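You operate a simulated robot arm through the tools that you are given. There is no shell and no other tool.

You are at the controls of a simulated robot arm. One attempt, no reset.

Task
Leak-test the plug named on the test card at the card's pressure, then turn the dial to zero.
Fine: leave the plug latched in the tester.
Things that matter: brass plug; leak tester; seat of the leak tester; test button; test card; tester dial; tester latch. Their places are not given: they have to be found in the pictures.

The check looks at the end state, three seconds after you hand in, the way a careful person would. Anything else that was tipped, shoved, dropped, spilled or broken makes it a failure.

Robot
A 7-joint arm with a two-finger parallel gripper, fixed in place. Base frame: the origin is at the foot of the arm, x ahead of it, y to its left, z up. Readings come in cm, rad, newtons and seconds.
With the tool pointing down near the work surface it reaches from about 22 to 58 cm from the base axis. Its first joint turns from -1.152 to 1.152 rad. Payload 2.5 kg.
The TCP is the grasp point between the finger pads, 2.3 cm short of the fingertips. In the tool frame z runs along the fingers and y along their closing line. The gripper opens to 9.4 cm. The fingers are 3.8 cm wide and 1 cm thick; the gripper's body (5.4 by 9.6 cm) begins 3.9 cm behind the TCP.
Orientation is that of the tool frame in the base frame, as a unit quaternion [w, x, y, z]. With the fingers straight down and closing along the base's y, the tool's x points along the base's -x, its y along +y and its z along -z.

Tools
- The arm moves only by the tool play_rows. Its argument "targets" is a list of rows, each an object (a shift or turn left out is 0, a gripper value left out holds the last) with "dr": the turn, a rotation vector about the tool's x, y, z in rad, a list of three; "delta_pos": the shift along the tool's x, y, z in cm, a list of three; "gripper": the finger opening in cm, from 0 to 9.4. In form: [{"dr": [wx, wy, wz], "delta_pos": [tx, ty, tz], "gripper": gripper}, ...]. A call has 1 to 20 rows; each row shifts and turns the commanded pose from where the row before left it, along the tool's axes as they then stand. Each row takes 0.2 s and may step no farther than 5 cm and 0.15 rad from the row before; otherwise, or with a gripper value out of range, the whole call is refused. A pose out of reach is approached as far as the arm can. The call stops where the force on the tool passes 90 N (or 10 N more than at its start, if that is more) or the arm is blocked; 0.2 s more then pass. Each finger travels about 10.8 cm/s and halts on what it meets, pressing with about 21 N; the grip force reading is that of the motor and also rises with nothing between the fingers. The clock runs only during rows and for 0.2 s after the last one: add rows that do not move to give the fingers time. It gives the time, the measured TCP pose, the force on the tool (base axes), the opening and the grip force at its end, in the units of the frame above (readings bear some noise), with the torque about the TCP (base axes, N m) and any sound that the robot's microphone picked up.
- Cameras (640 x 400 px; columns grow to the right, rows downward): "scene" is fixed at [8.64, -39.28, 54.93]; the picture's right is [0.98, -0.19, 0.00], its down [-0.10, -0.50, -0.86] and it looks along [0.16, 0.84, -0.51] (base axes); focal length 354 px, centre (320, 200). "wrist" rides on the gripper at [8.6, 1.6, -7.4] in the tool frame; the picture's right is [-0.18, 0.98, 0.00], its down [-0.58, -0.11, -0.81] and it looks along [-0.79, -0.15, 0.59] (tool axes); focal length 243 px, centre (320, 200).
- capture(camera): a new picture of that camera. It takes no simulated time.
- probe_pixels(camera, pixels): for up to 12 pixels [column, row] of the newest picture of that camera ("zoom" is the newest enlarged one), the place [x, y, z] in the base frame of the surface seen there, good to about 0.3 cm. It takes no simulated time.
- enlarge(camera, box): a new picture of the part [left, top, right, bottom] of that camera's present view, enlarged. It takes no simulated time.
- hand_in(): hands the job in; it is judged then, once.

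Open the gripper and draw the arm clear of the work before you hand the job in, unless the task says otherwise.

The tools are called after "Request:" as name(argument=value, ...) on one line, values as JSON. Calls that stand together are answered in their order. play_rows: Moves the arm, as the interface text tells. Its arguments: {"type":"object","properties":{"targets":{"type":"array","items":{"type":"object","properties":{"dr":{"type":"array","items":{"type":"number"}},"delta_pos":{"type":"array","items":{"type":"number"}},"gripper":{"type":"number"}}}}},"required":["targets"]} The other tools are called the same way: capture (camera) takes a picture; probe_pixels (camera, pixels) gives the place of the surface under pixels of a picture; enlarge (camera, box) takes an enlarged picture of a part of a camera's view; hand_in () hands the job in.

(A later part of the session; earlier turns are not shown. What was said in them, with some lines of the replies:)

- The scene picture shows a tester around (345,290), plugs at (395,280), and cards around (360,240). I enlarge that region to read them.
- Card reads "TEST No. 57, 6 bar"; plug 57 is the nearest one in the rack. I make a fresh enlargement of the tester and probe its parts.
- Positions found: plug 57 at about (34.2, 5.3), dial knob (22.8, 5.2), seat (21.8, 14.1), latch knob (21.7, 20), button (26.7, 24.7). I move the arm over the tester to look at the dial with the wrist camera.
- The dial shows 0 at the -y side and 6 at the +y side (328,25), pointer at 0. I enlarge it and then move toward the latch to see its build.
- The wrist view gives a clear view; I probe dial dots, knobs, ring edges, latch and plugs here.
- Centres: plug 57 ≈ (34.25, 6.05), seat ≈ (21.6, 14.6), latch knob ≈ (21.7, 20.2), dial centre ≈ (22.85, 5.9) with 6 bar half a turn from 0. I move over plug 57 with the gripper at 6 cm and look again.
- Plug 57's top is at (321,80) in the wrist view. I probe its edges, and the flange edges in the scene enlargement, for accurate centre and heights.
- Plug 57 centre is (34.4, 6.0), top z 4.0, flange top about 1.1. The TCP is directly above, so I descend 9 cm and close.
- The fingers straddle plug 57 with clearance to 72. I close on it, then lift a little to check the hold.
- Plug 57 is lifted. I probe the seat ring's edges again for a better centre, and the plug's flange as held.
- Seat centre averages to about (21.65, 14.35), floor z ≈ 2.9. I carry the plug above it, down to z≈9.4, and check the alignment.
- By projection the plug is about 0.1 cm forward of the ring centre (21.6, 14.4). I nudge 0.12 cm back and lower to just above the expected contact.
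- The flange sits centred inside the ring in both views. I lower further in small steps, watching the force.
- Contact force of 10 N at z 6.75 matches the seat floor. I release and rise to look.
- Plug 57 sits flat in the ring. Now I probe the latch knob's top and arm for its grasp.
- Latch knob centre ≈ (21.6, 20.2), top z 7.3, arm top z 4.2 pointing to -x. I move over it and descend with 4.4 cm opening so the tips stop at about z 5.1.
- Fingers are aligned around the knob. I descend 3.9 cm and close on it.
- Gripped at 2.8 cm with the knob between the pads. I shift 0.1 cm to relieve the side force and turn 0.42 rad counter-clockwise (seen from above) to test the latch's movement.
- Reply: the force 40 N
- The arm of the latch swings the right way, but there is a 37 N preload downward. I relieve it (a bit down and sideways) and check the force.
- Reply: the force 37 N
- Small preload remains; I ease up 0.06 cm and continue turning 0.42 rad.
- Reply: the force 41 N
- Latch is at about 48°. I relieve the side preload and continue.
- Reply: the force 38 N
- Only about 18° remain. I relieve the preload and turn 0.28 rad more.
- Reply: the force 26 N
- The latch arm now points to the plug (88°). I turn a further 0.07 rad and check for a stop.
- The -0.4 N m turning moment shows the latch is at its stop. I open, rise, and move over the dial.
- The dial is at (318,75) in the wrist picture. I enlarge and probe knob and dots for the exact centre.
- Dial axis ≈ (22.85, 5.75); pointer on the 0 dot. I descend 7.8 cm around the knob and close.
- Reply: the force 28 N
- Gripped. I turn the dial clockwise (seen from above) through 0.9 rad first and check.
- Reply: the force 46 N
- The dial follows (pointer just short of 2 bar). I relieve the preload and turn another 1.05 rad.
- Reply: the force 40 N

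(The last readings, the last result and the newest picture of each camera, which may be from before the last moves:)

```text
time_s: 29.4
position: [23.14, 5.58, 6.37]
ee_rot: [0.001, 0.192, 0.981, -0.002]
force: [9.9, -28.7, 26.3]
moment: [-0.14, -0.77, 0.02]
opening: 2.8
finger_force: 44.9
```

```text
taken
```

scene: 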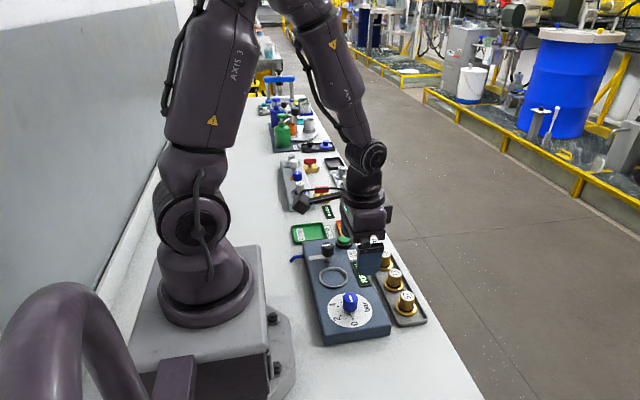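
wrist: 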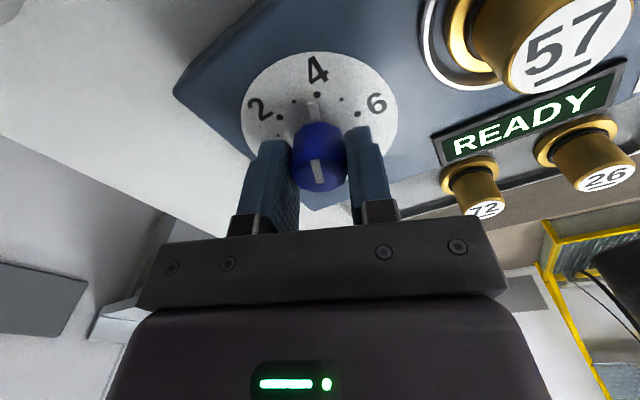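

Now near 4 bar (112°). I continue 1.05 rad and then fine-tune on 6.

Request:
play_rows(targets=[{"delta_pos": [-0.09, -0.09, -0.06]}, {"dr": [0, 0, 0.15]}, {"dr": [0, 0, 0.15]}, {"dr": [0, 0, 0.15]}, {"dr": [0, 0, 0.15]}, {"dr": [0, 0, 0.15]}, {"dr": [0, 0, 0.15]}, {"dr": [0, 0, 0.15]}, {}])

Request:
capture(camera="wrist")

Request:
enlarge(camera="wrist", box=[240, 40, 400, 200])

```text
time_s: 31.4
position: [23.1, 5.59, 6.44]
ee_rot: [-0.001, 0.657, 0.754, -0.003]
force: [-13.2, -28.4, -22.0]
moment: [-0.05, -0.59, -0.03]
opening: 2.79
finger_force: 44.8
```

```text
taken
```

wrist: 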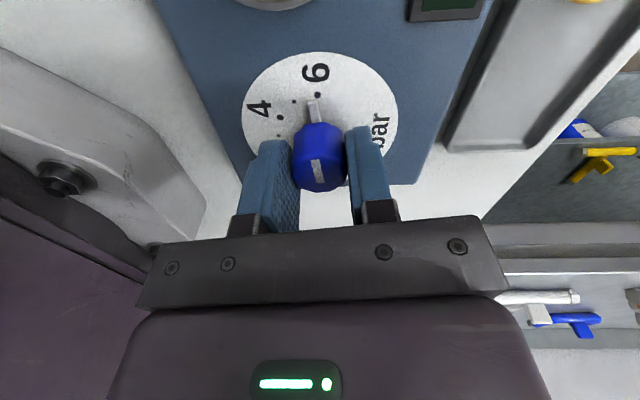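

```text
2.50 times, centred on (320, 120) of wrist
```

zoom: 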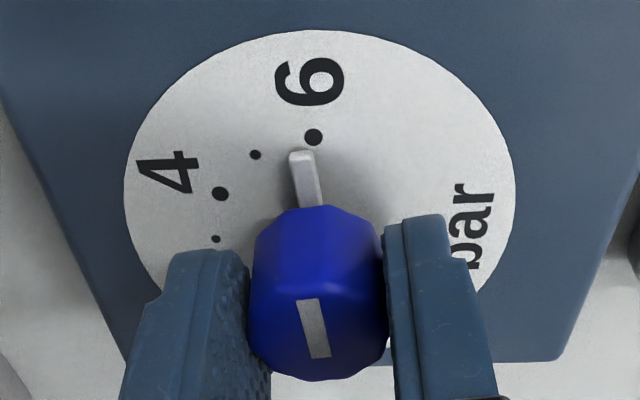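

The pointer at (303,160) is a few degrees short of the 6 dot (314,137). I turn the last 0.137 rad.

Request:
play_rows(targets=[{"delta_pos": [-0.06, 0.03, 0.03], "dr": [0, 0, 0.137]}, {}])

Request:
enlarge(camera="wrist", box=[240, 40, 400, 200])

```text
time_s: 32.0
position: [22.95, 5.5, 6.37]
ee_rot: [-0.001, 0.706, 0.708, -0.001]
force: [-16.7, -25.0, -9.3]
moment: [-0.32, -0.33, 0.31]
opening: 2.79
finger_force: 44.9
```

```text
2.50 times, centred on (320, 120) of wrist
```

zoom: 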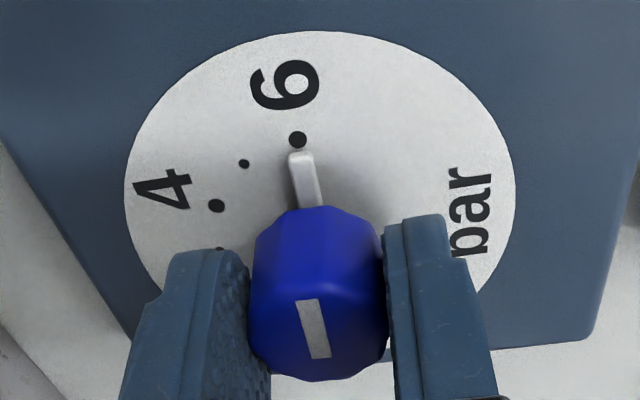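

The pointer lines up with the 6 dot and the torque shows a stop. I release, rise, and look.

Request:
play_rows(targets=[{"gripper": 4.8}, {}, {}, {"delta_pos": [0, 0, -3]}, {"delta_pos": [0, 0, -5]}, {}])

Request:
capture(camera="wrist")

Request:
enlarge(camera="wrist", box=[220, 0, 420, 120])

Request:
enlarge(camera="scene", box=[285, 210, 405, 340])

```text
time_s: 33.4
position: [23.25, 5.69, 14.51]
ee_rot: [-0.001, 0.706, 0.709, -0.001]
force: [-0.1, 0.5, -0.5]
moment: [0.03, -0.02, -0.01]
opening: 4.83
finger_force: 0.0
```

```text
taken
```

wrist: 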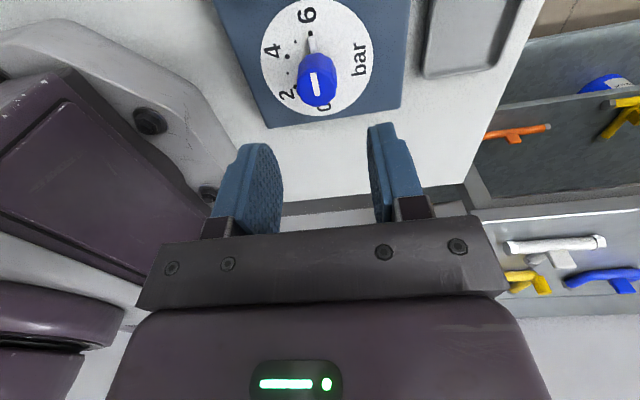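

```text
3.20 times, centred on (320, 60) of wrist
```

zoom: 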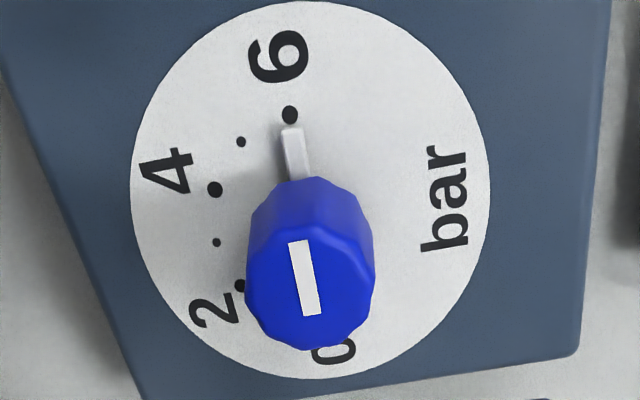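

```text
3.08 times, centred on (345, 275) of scene
```

zoom: 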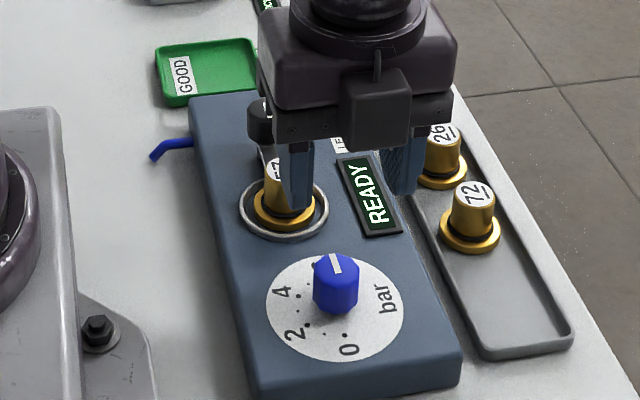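

The dial reads 6. I now turn the wrist back to its original heading and move over the test button with the fingers closed.

Request:
play_rows(targets=[{"dr": [0, 0, -0.143], "gripper": 0}, {"dr": [0, 0, -0.143]}, {"dr": [0, 0, -0.143]}, {"dr": [0, 0, -0.143]}, {"dr": [0, 0, -0.143]}, {"dr": [0, 0, -0.143]}, {"dr": [0, 0, -0.143]}, {"dr": [0, 0, -0.143]}, {"dr": [0, 0, -0.143]}, {"dr": [0, 0, -0.143]}, {"dr": [0, 0, -0.141]}, {"delta_pos": [-0.8, 4.8, 0]}, {"delta_pos": [-0.8, 4.8, 0]}, {"delta_pos": [-0.8, 4.8, 0]}, {"delta_pos": [-0.8, 4.8, 0]}, {}])

Request:
capture(camera="wrist")

Request:
enlarge(camera="scene", box=[285, 190, 405, 320])

```text
time_s: 36.8
position: [26.49, 24.82, 14.43]
ee_rot: [0.0, -0.002, 1.0, -0.001]
force: [-0.6, 0.6, -0.1]
moment: [0.0, 0.02, -0.01]
opening: 0.0
finger_force: 20.7
```

```text
taken
```

wrist: 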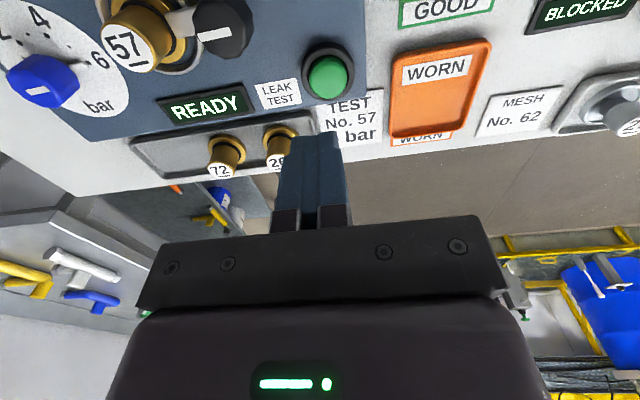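

```text
3.08 times, centred on (345, 255) of scene
```

zoom: 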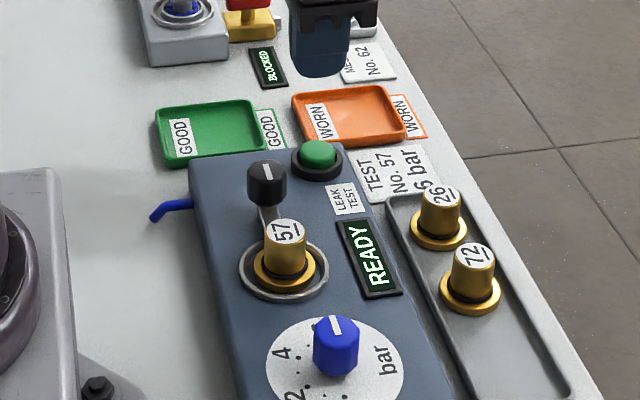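

Closed fingers are above the button area; I probe the button's top (328,77) and housing in the wrist view.

Request:
probe_pixels(camera="wrist", pixels=[[328, 77], [312, 77], [345, 77], [328, 62], [328, 92], [328, 48], [304, 77], [352, 77], [285, 60]])

Request:
probe_pixels(camera="zoom", pixels=[[318, 152], [303, 152], [334, 152], [318, 144], [318, 166], [318, 177], [293, 160], [343, 158]])

```text
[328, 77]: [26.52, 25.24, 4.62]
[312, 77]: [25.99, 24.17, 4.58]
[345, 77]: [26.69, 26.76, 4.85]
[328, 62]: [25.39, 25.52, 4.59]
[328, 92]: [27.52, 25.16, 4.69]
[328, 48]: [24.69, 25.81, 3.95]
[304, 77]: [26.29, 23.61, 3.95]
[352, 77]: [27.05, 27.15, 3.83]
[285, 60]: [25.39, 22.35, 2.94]
```

```text
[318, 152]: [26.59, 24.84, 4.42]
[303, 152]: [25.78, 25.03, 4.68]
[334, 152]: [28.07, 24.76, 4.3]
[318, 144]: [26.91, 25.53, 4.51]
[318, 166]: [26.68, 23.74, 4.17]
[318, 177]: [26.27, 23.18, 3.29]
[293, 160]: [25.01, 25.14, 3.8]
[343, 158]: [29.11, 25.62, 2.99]
```

Button centre ≈ (26.6, 25.2), top z 4.6. I shift over it and descend to just above.

Request:
play_rows(targets=[{"delta_pos": [-0.1, 0.36, 3]}, {"delta_pos": [0, 0, 3]}, {"delta_pos": [0, 0, 1.0]}, {}, {}])

Request:
capture(camera="wrist")

Request:
enlarge(camera="scene", box=[300, 190, 390, 280])

```text
time_s: 38.0
position: [26.53, 25.13, 7.34]
ee_rot: [0.0, -0.002, 1.0, 0.0]
force: [-0.5, -0.2, -1.1]
moment: [-0.02, -0.03, -0.01]
opening: 0.0
finger_force: 21.2
```

```text
taken
```

wrist: 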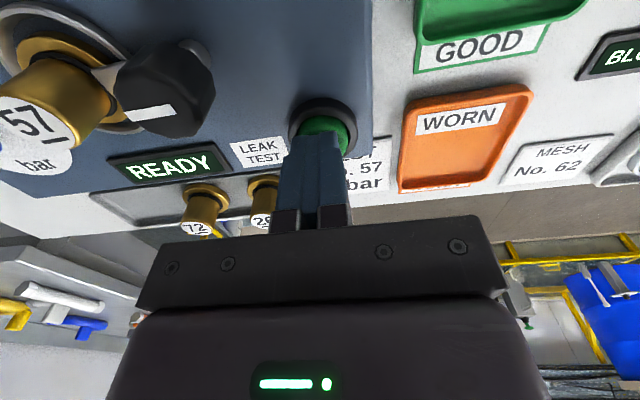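

```text
4.44 times, centred on (345, 235) of scene
```

zoom: 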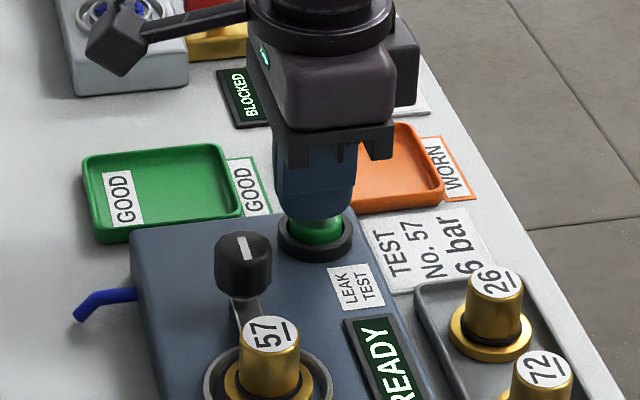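

The tips are centred over the button. I press down in small steps and watch the force and sounds.

Request:
play_rows(targets=[{"delta_pos": [0, 0, 0.35]}, {"delta_pos": [0, 0, 0.1]}, {}])

Request:
capture(camera="wrist")

```text
time_s: 38.8
position: [26.57, 25.22, 7.01]
ee_rot: [-0.001, -0.001, 1.0, 0.0]
force: [0.0, -0.3, 0.8]
moment: [-0.02, 0.01, 0.01]
opening: 0.0
finger_force: 20.9
```

```text
taken
```

wrist: 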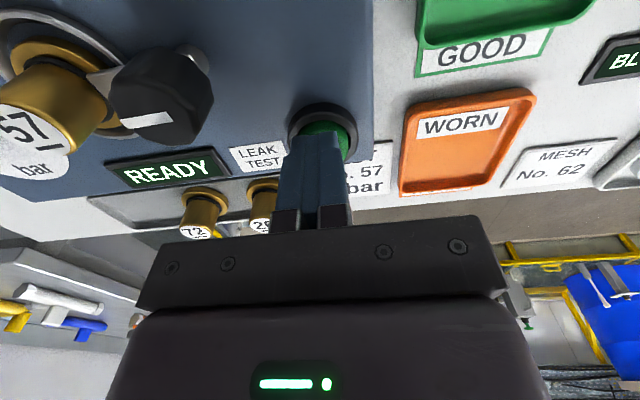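

No contact yet; I press 0.25 cm further.

Request:
play_rows(targets=[{"delta_pos": [0, 0, 0.15]}, {"delta_pos": [0, 0, 0.1]}, {}])

Request:
capture(camera="wrist")

```text
time_s: 39.6
position: [26.33, 25.22, 6.76]
ee_rot: [0.0, -0.002, 1.0, 0.001]
force: [0.3, -0.6, 0.2]
moment: [-0.04, 0.0, 0.0]
opening: 0.02
finger_force: 21.2
```

```text
taken
```

wrist: 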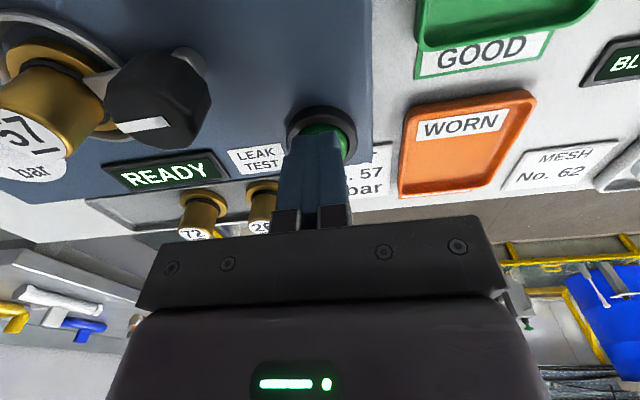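

Still free; I continue down another 0.25 cm.

Request:
play_rows(targets=[{"delta_pos": [0, 0, 0.13]}, {"delta_pos": [0, 0, 0.12]}, {}])

Request:
capture(camera="wrist")

Request:
enlarge(camera="scene", box=[310, 200, 380, 270])

```text
time_s: 40.4
position: [26.35, 25.22, 6.45]
ee_rot: [0.0, -0.001, 1.0, 0.0]
force: [0.9, 1.3, 2.9]
moment: [-0.01, -0.02, 0.02]
opening: 0.0
finger_force: 21.3
heard: click
```

```text
taken
```

wrist: 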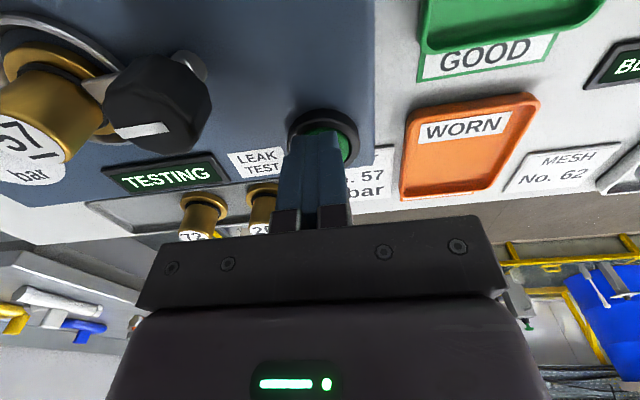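

```text
5.71 times, centred on (345, 235) of scene
```

zoom: 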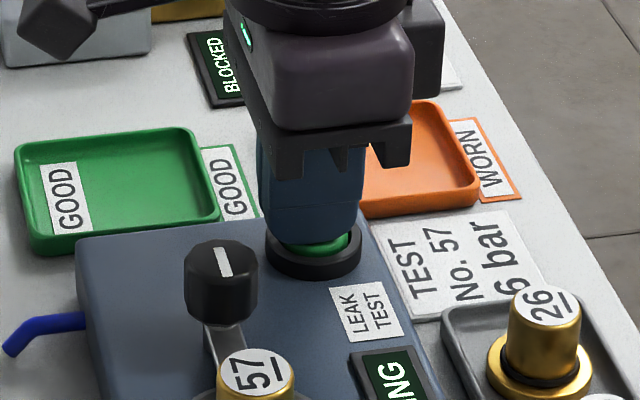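

A click was heard and the display shows TESTING. I lift off and wait for the result.

Request:
play_rows(targets=[{"delta_pos": [0, 0, -2]}, {"delta_pos": [0, 0, -3]}, {"delta_pos": [0, 0, -3]}, {}, {}, {}, {}, {}, {}, {}])

Request:
capture(camera="wrist")

```text
time_s: 42.6
position: [26.43, 25.29, 14.61]
ee_rot: [0.0, -0.002, 1.0, 0.0]
force: [-0.4, -0.6, -0.3]
moment: [-0.04, -0.03, 0.02]
opening: 0.01
finger_force: 21.0
```

```text
taken
```

wrist: 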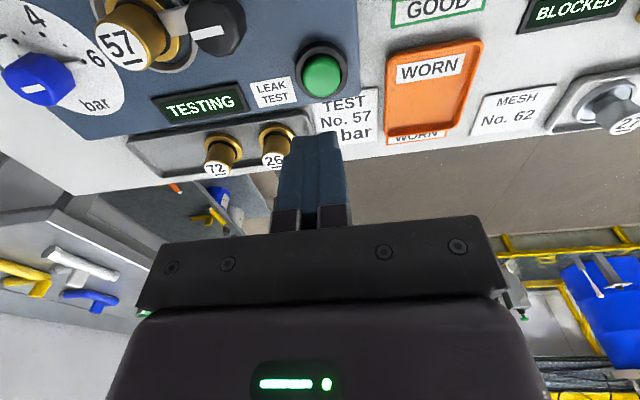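

Still TESTING; I wait several seconds without moving.

Request:
play_rows(targets=[{}, {}, {}, {}, {}, {}, {}, {}, {}, {}, {}, {}, {}, {}, {}, {}, {}, {}, {}, {}])

Request:
capture(camera="wrist")

```text
time_s: 46.8
position: [26.44, 25.31, 14.64]
ee_rot: [0.0, -0.002, 1.0, 0.0]
force: [0.1, 0.0, 0.2]
moment: [-0.03, 0.06, 0.01]
opening: 0.03
finger_force: 20.6
```

```text
taken
```

wrist: 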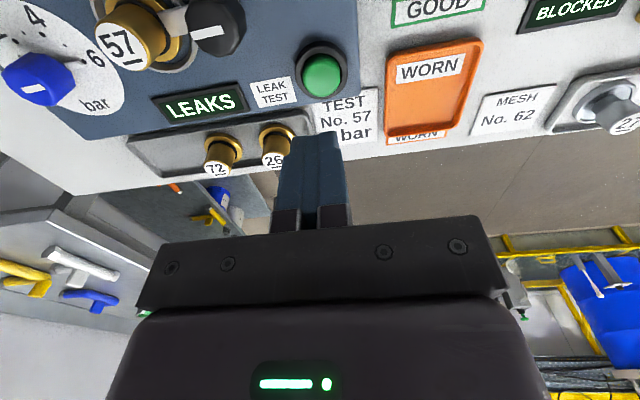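

The display now reads LEAKS: the test of No. 57 at 6 bar is complete. I go back over the dial, opening the fingers and turning the wrist to the earlier heading, to set it to zero.

Request:
play_rows(targets=[{"delta_pos": [0.875, -4.88, 0]}, {"delta_pos": [0.875, -4.88, 0]}, {"delta_pos": [0.875, -4.88, 0]}, {"delta_pos": [0.875, -4.88, 0], "gripper": 4.8}, {"dr": [0, 0, 0.143]}, {"dr": [0, 0, 0.143]}, {"dr": [0, 0, 0.143]}, {"dr": [0, 0, 0.143]}, {"dr": [0, 0, 0.143]}, {"dr": [0, 0, 0.143]}, {"dr": [0, 0, 0.143]}, {"dr": [0, 0, 0.143]}, {"dr": [0, 0, 0.143]}, {"dr": [0, 0, 0.143]}, {"dr": [0, 0, 0.141]}, {}])

Request:
capture(camera="wrist")

Request:
enlarge(camera="scene", box=[285, 210, 405, 340])

```text
time_s: 50.2
position: [23.12, 5.76, 14.53]
ee_rot: [0.0, 0.706, 0.708, 0.001]
force: [0.5, -0.6, 0.7]
moment: [0.02, 0.03, 0.0]
opening: 4.78
finger_force: 0.1
```

```text
taken
```

wrist: 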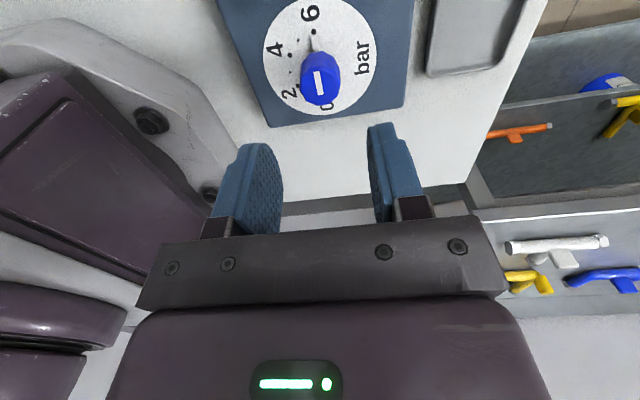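

```text
3.08 times, centred on (345, 275) of scene
```

zoom: 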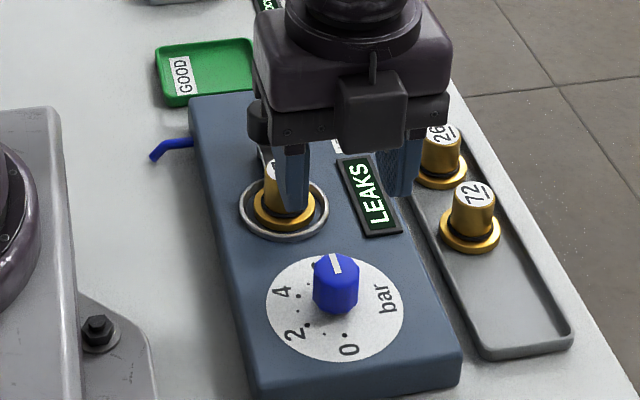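

Aligned over the dial, which still reads 6. I descend, close and start turning back by 0.9 rad.

Request:
play_rows(targets=[{"delta_pos": [0, 0, 3]}, {"delta_pos": [0, 0, 3]}, {"delta_pos": [0, 0, 2.1]}, {}, {"gripper": 1.8}, {}, {}])

Request:
play_rows(targets=[{"dr": [0, 0, -0.15]}, {"dr": [0, 0, -0.15]}, {"dr": [0, 0, -0.15]}, {"dr": [0, 0, -0.15]}, {"dr": [0, 0, -0.15]}, {"dr": [0, 0, -0.15]}, {}])

Request:
capture(camera="wrist")

```text
time_s: 51.8
position: [22.95, 5.65, 6.29]
ee_rot: [0.0, 0.705, 0.709, 0.0]
force: [-0.6, 1.3, -19.7]
moment: [0.53, -0.5, 0.01]
opening: 2.78
finger_force: 44.9
```

```text
time_s: 53.4
position: [23.01, 5.72, 6.38]
ee_rot: [0.0, 0.326, 0.945, 0.0]
force: [3.4, 3.3, -21.4]
moment: [-0.07, 0.66, -0.03]
opening: 2.77
finger_force: 45.0
```

```text
taken
```

wrist: 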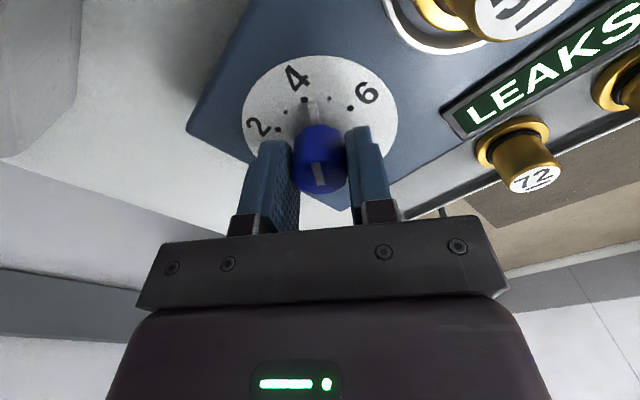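

The dial is following with small forces. I continue another 1.2 rad.

Request:
play_rows(targets=[{"dr": [0, 0, -0.15]}, {"dr": [0, 0, -0.15]}, {"dr": [0, 0, -0.15]}, {"dr": [0, 0, -0.15]}, {"dr": [0, 0, -0.15]}, {"dr": [0, 0, -0.15]}, {"dr": [0, 0, -0.15]}, {"dr": [0, 0, -0.15]}, {}])

Request:
capture(camera="wrist")

```text
time_s: 55.4
position: [22.98, 5.64, 6.46]
ee_rot: [0.001, -0.265, 0.964, 0.001]
force: [0.8, 5.2, -9.4]
moment: [0.98, -0.62, -0.06]
opening: 2.77
finger_force: 44.7
```

```text
taken
```

wrist: 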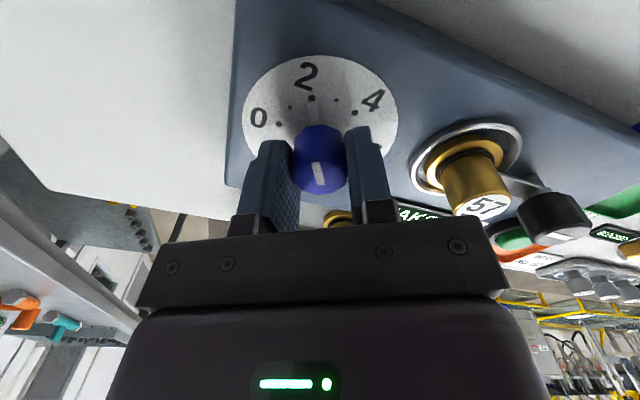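

At 2 bar now; 1.05 rad remain to zero.

Request:
play_rows(targets=[{"dr": [0, 0, -0.15]}, {"dr": [0, 0, -0.15]}, {"dr": [0, 0, -0.15]}, {"dr": [0, 0, -0.15]}, {"dr": [0, 0, -0.15]}, {"dr": [0, 0, -0.15]}, {"dr": [0, 0, -0.14]}, {}])

Request:
capture(camera="wrist")

Request:
enlarge(camera="wrist", box=[240, 40, 400, 200])

```text
time_s: 57.2
position: [23.1, 5.68, 6.46]
ee_rot: [0.0, 0.709, -0.706, 0.0]
force: [-7.2, 6.6, 22.1]
moment: [-0.97, -0.33, -0.01]
opening: 2.78
finger_force: 45.7
```

```text
taken
```

wrist: 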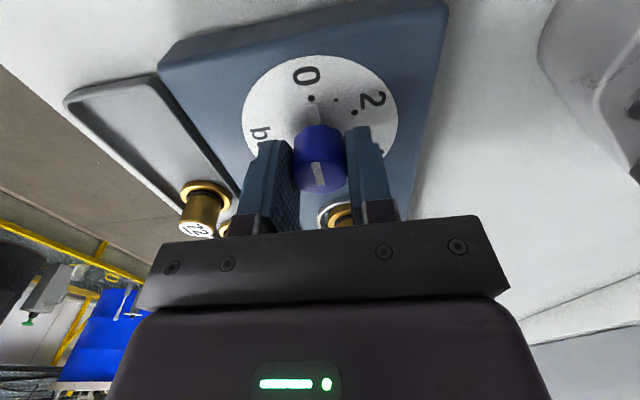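

```text
2.50 times, centred on (320, 120) of wrist
```

zoom: 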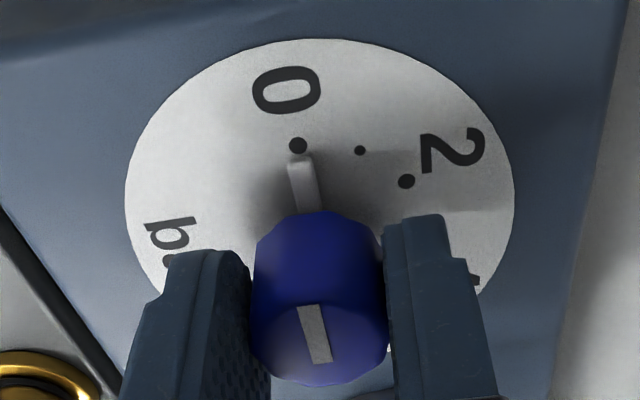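

Pointer is on the 0 dot. I nudge 0.03 rad further to verify the stop.

Request:
play_rows(targets=[{"dr": [0, 0, -0.03]}, {}])

Request:
enlarge(camera="wrist", box=[240, 40, 400, 200])

```text
time_s: 57.8
position: [23.08, 5.77, 6.43]
ee_rot: [0.0, 0.718, -0.696, -0.001]
force: [-8.5, 2.3, 14.3]
moment: [0.4, -0.39, -0.4]
opening: 2.77
finger_force: 44.9
```

```text
2.50 times, centred on (320, 120) of wrist
```

zoom: 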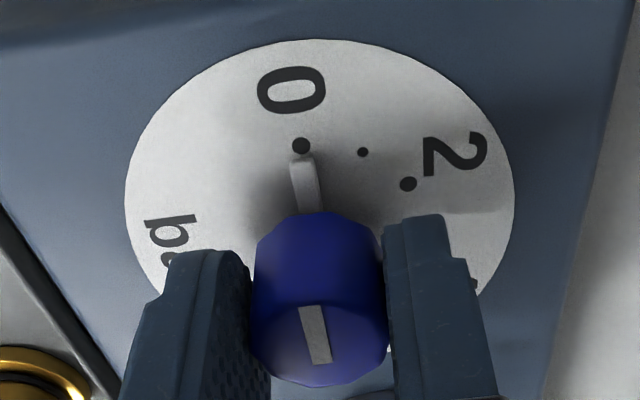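

The -0.4 N m moment confirms the dial is against its zero stop. I open and rise well clear, then check everything.

Request:
play_rows(targets=[{"gripper": 4.8}, {}, {}, {"delta_pos": [0, 0, -3]}, {"delta_pos": [0, 0, -5]}, {"delta_pos": [0, 0, -5]}, {"delta_pos": [0, -4, -2]}, {"delta_pos": [0, -4, 0], "gripper": 9.0}, {"delta_pos": [0, -4, 0]}, {}, {}])

Request:
capture(camera="scene")

Request:
enlarge(camera="scene", box=[285, 210, 405, 340])

Request:
capture(camera="wrist")

```text
time_s: 60.2
position: [35.02, 6.06, 21.5]
ee_rot: [-0.001, 0.718, -0.696, -0.001]
force: [0.5, 0.4, 0.4]
moment: [0.0, 0.0, -0.02]
opening: 9.01
finger_force: 0.0
```

```text
taken
```

scene: 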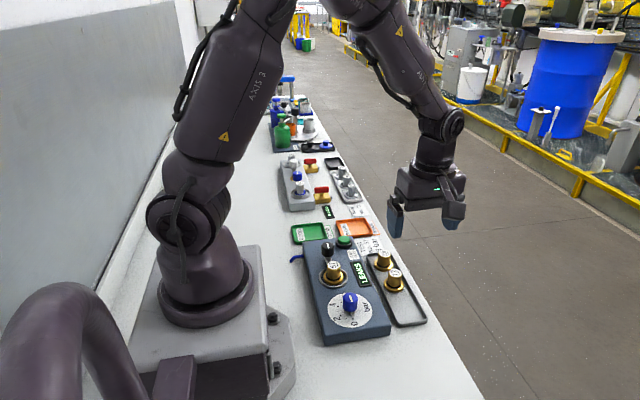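

```text
3.08 times, centred on (345, 275) of scene
```

zoom: 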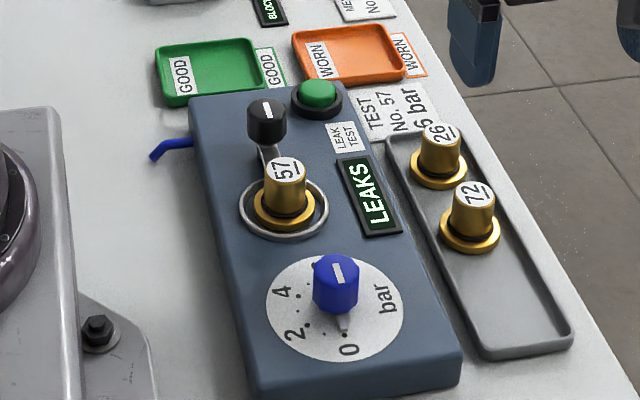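

```text
taken
```

wrist: 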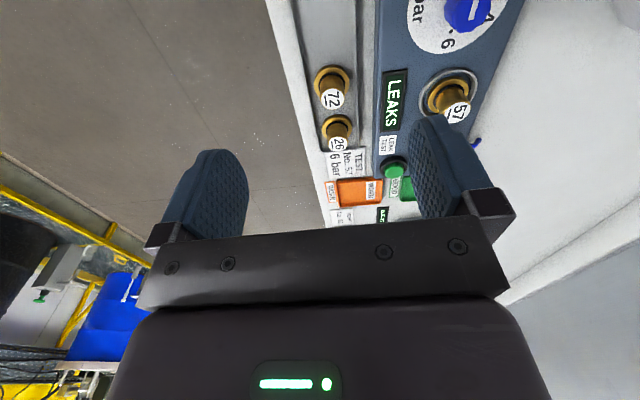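

The final pictures show plug 57 latched in the seat, the display reading LEAKS, the dial pointer on 0, and everything else undisturbed with the arm clear. I hand in.

Request:
hand_in()

```text
The job is handed in.
```

I leak-tested plug No. 57 at 6 bar, as the test card asked. **The tester's display reads LEAKS**, so the plug failed the test.

- **Dial:** it is back at zero, against its stop.
- **Plug:** it is still latched in the tester's seat, which you said was fine.
- **Everything else:** the last pictures show the other two plugs and the trays undisturbed. The gripper is open and the arm is clear of the work.

I ran the test once. The plug sat flat in the seat and the latch was at its stop before I pressed the button.
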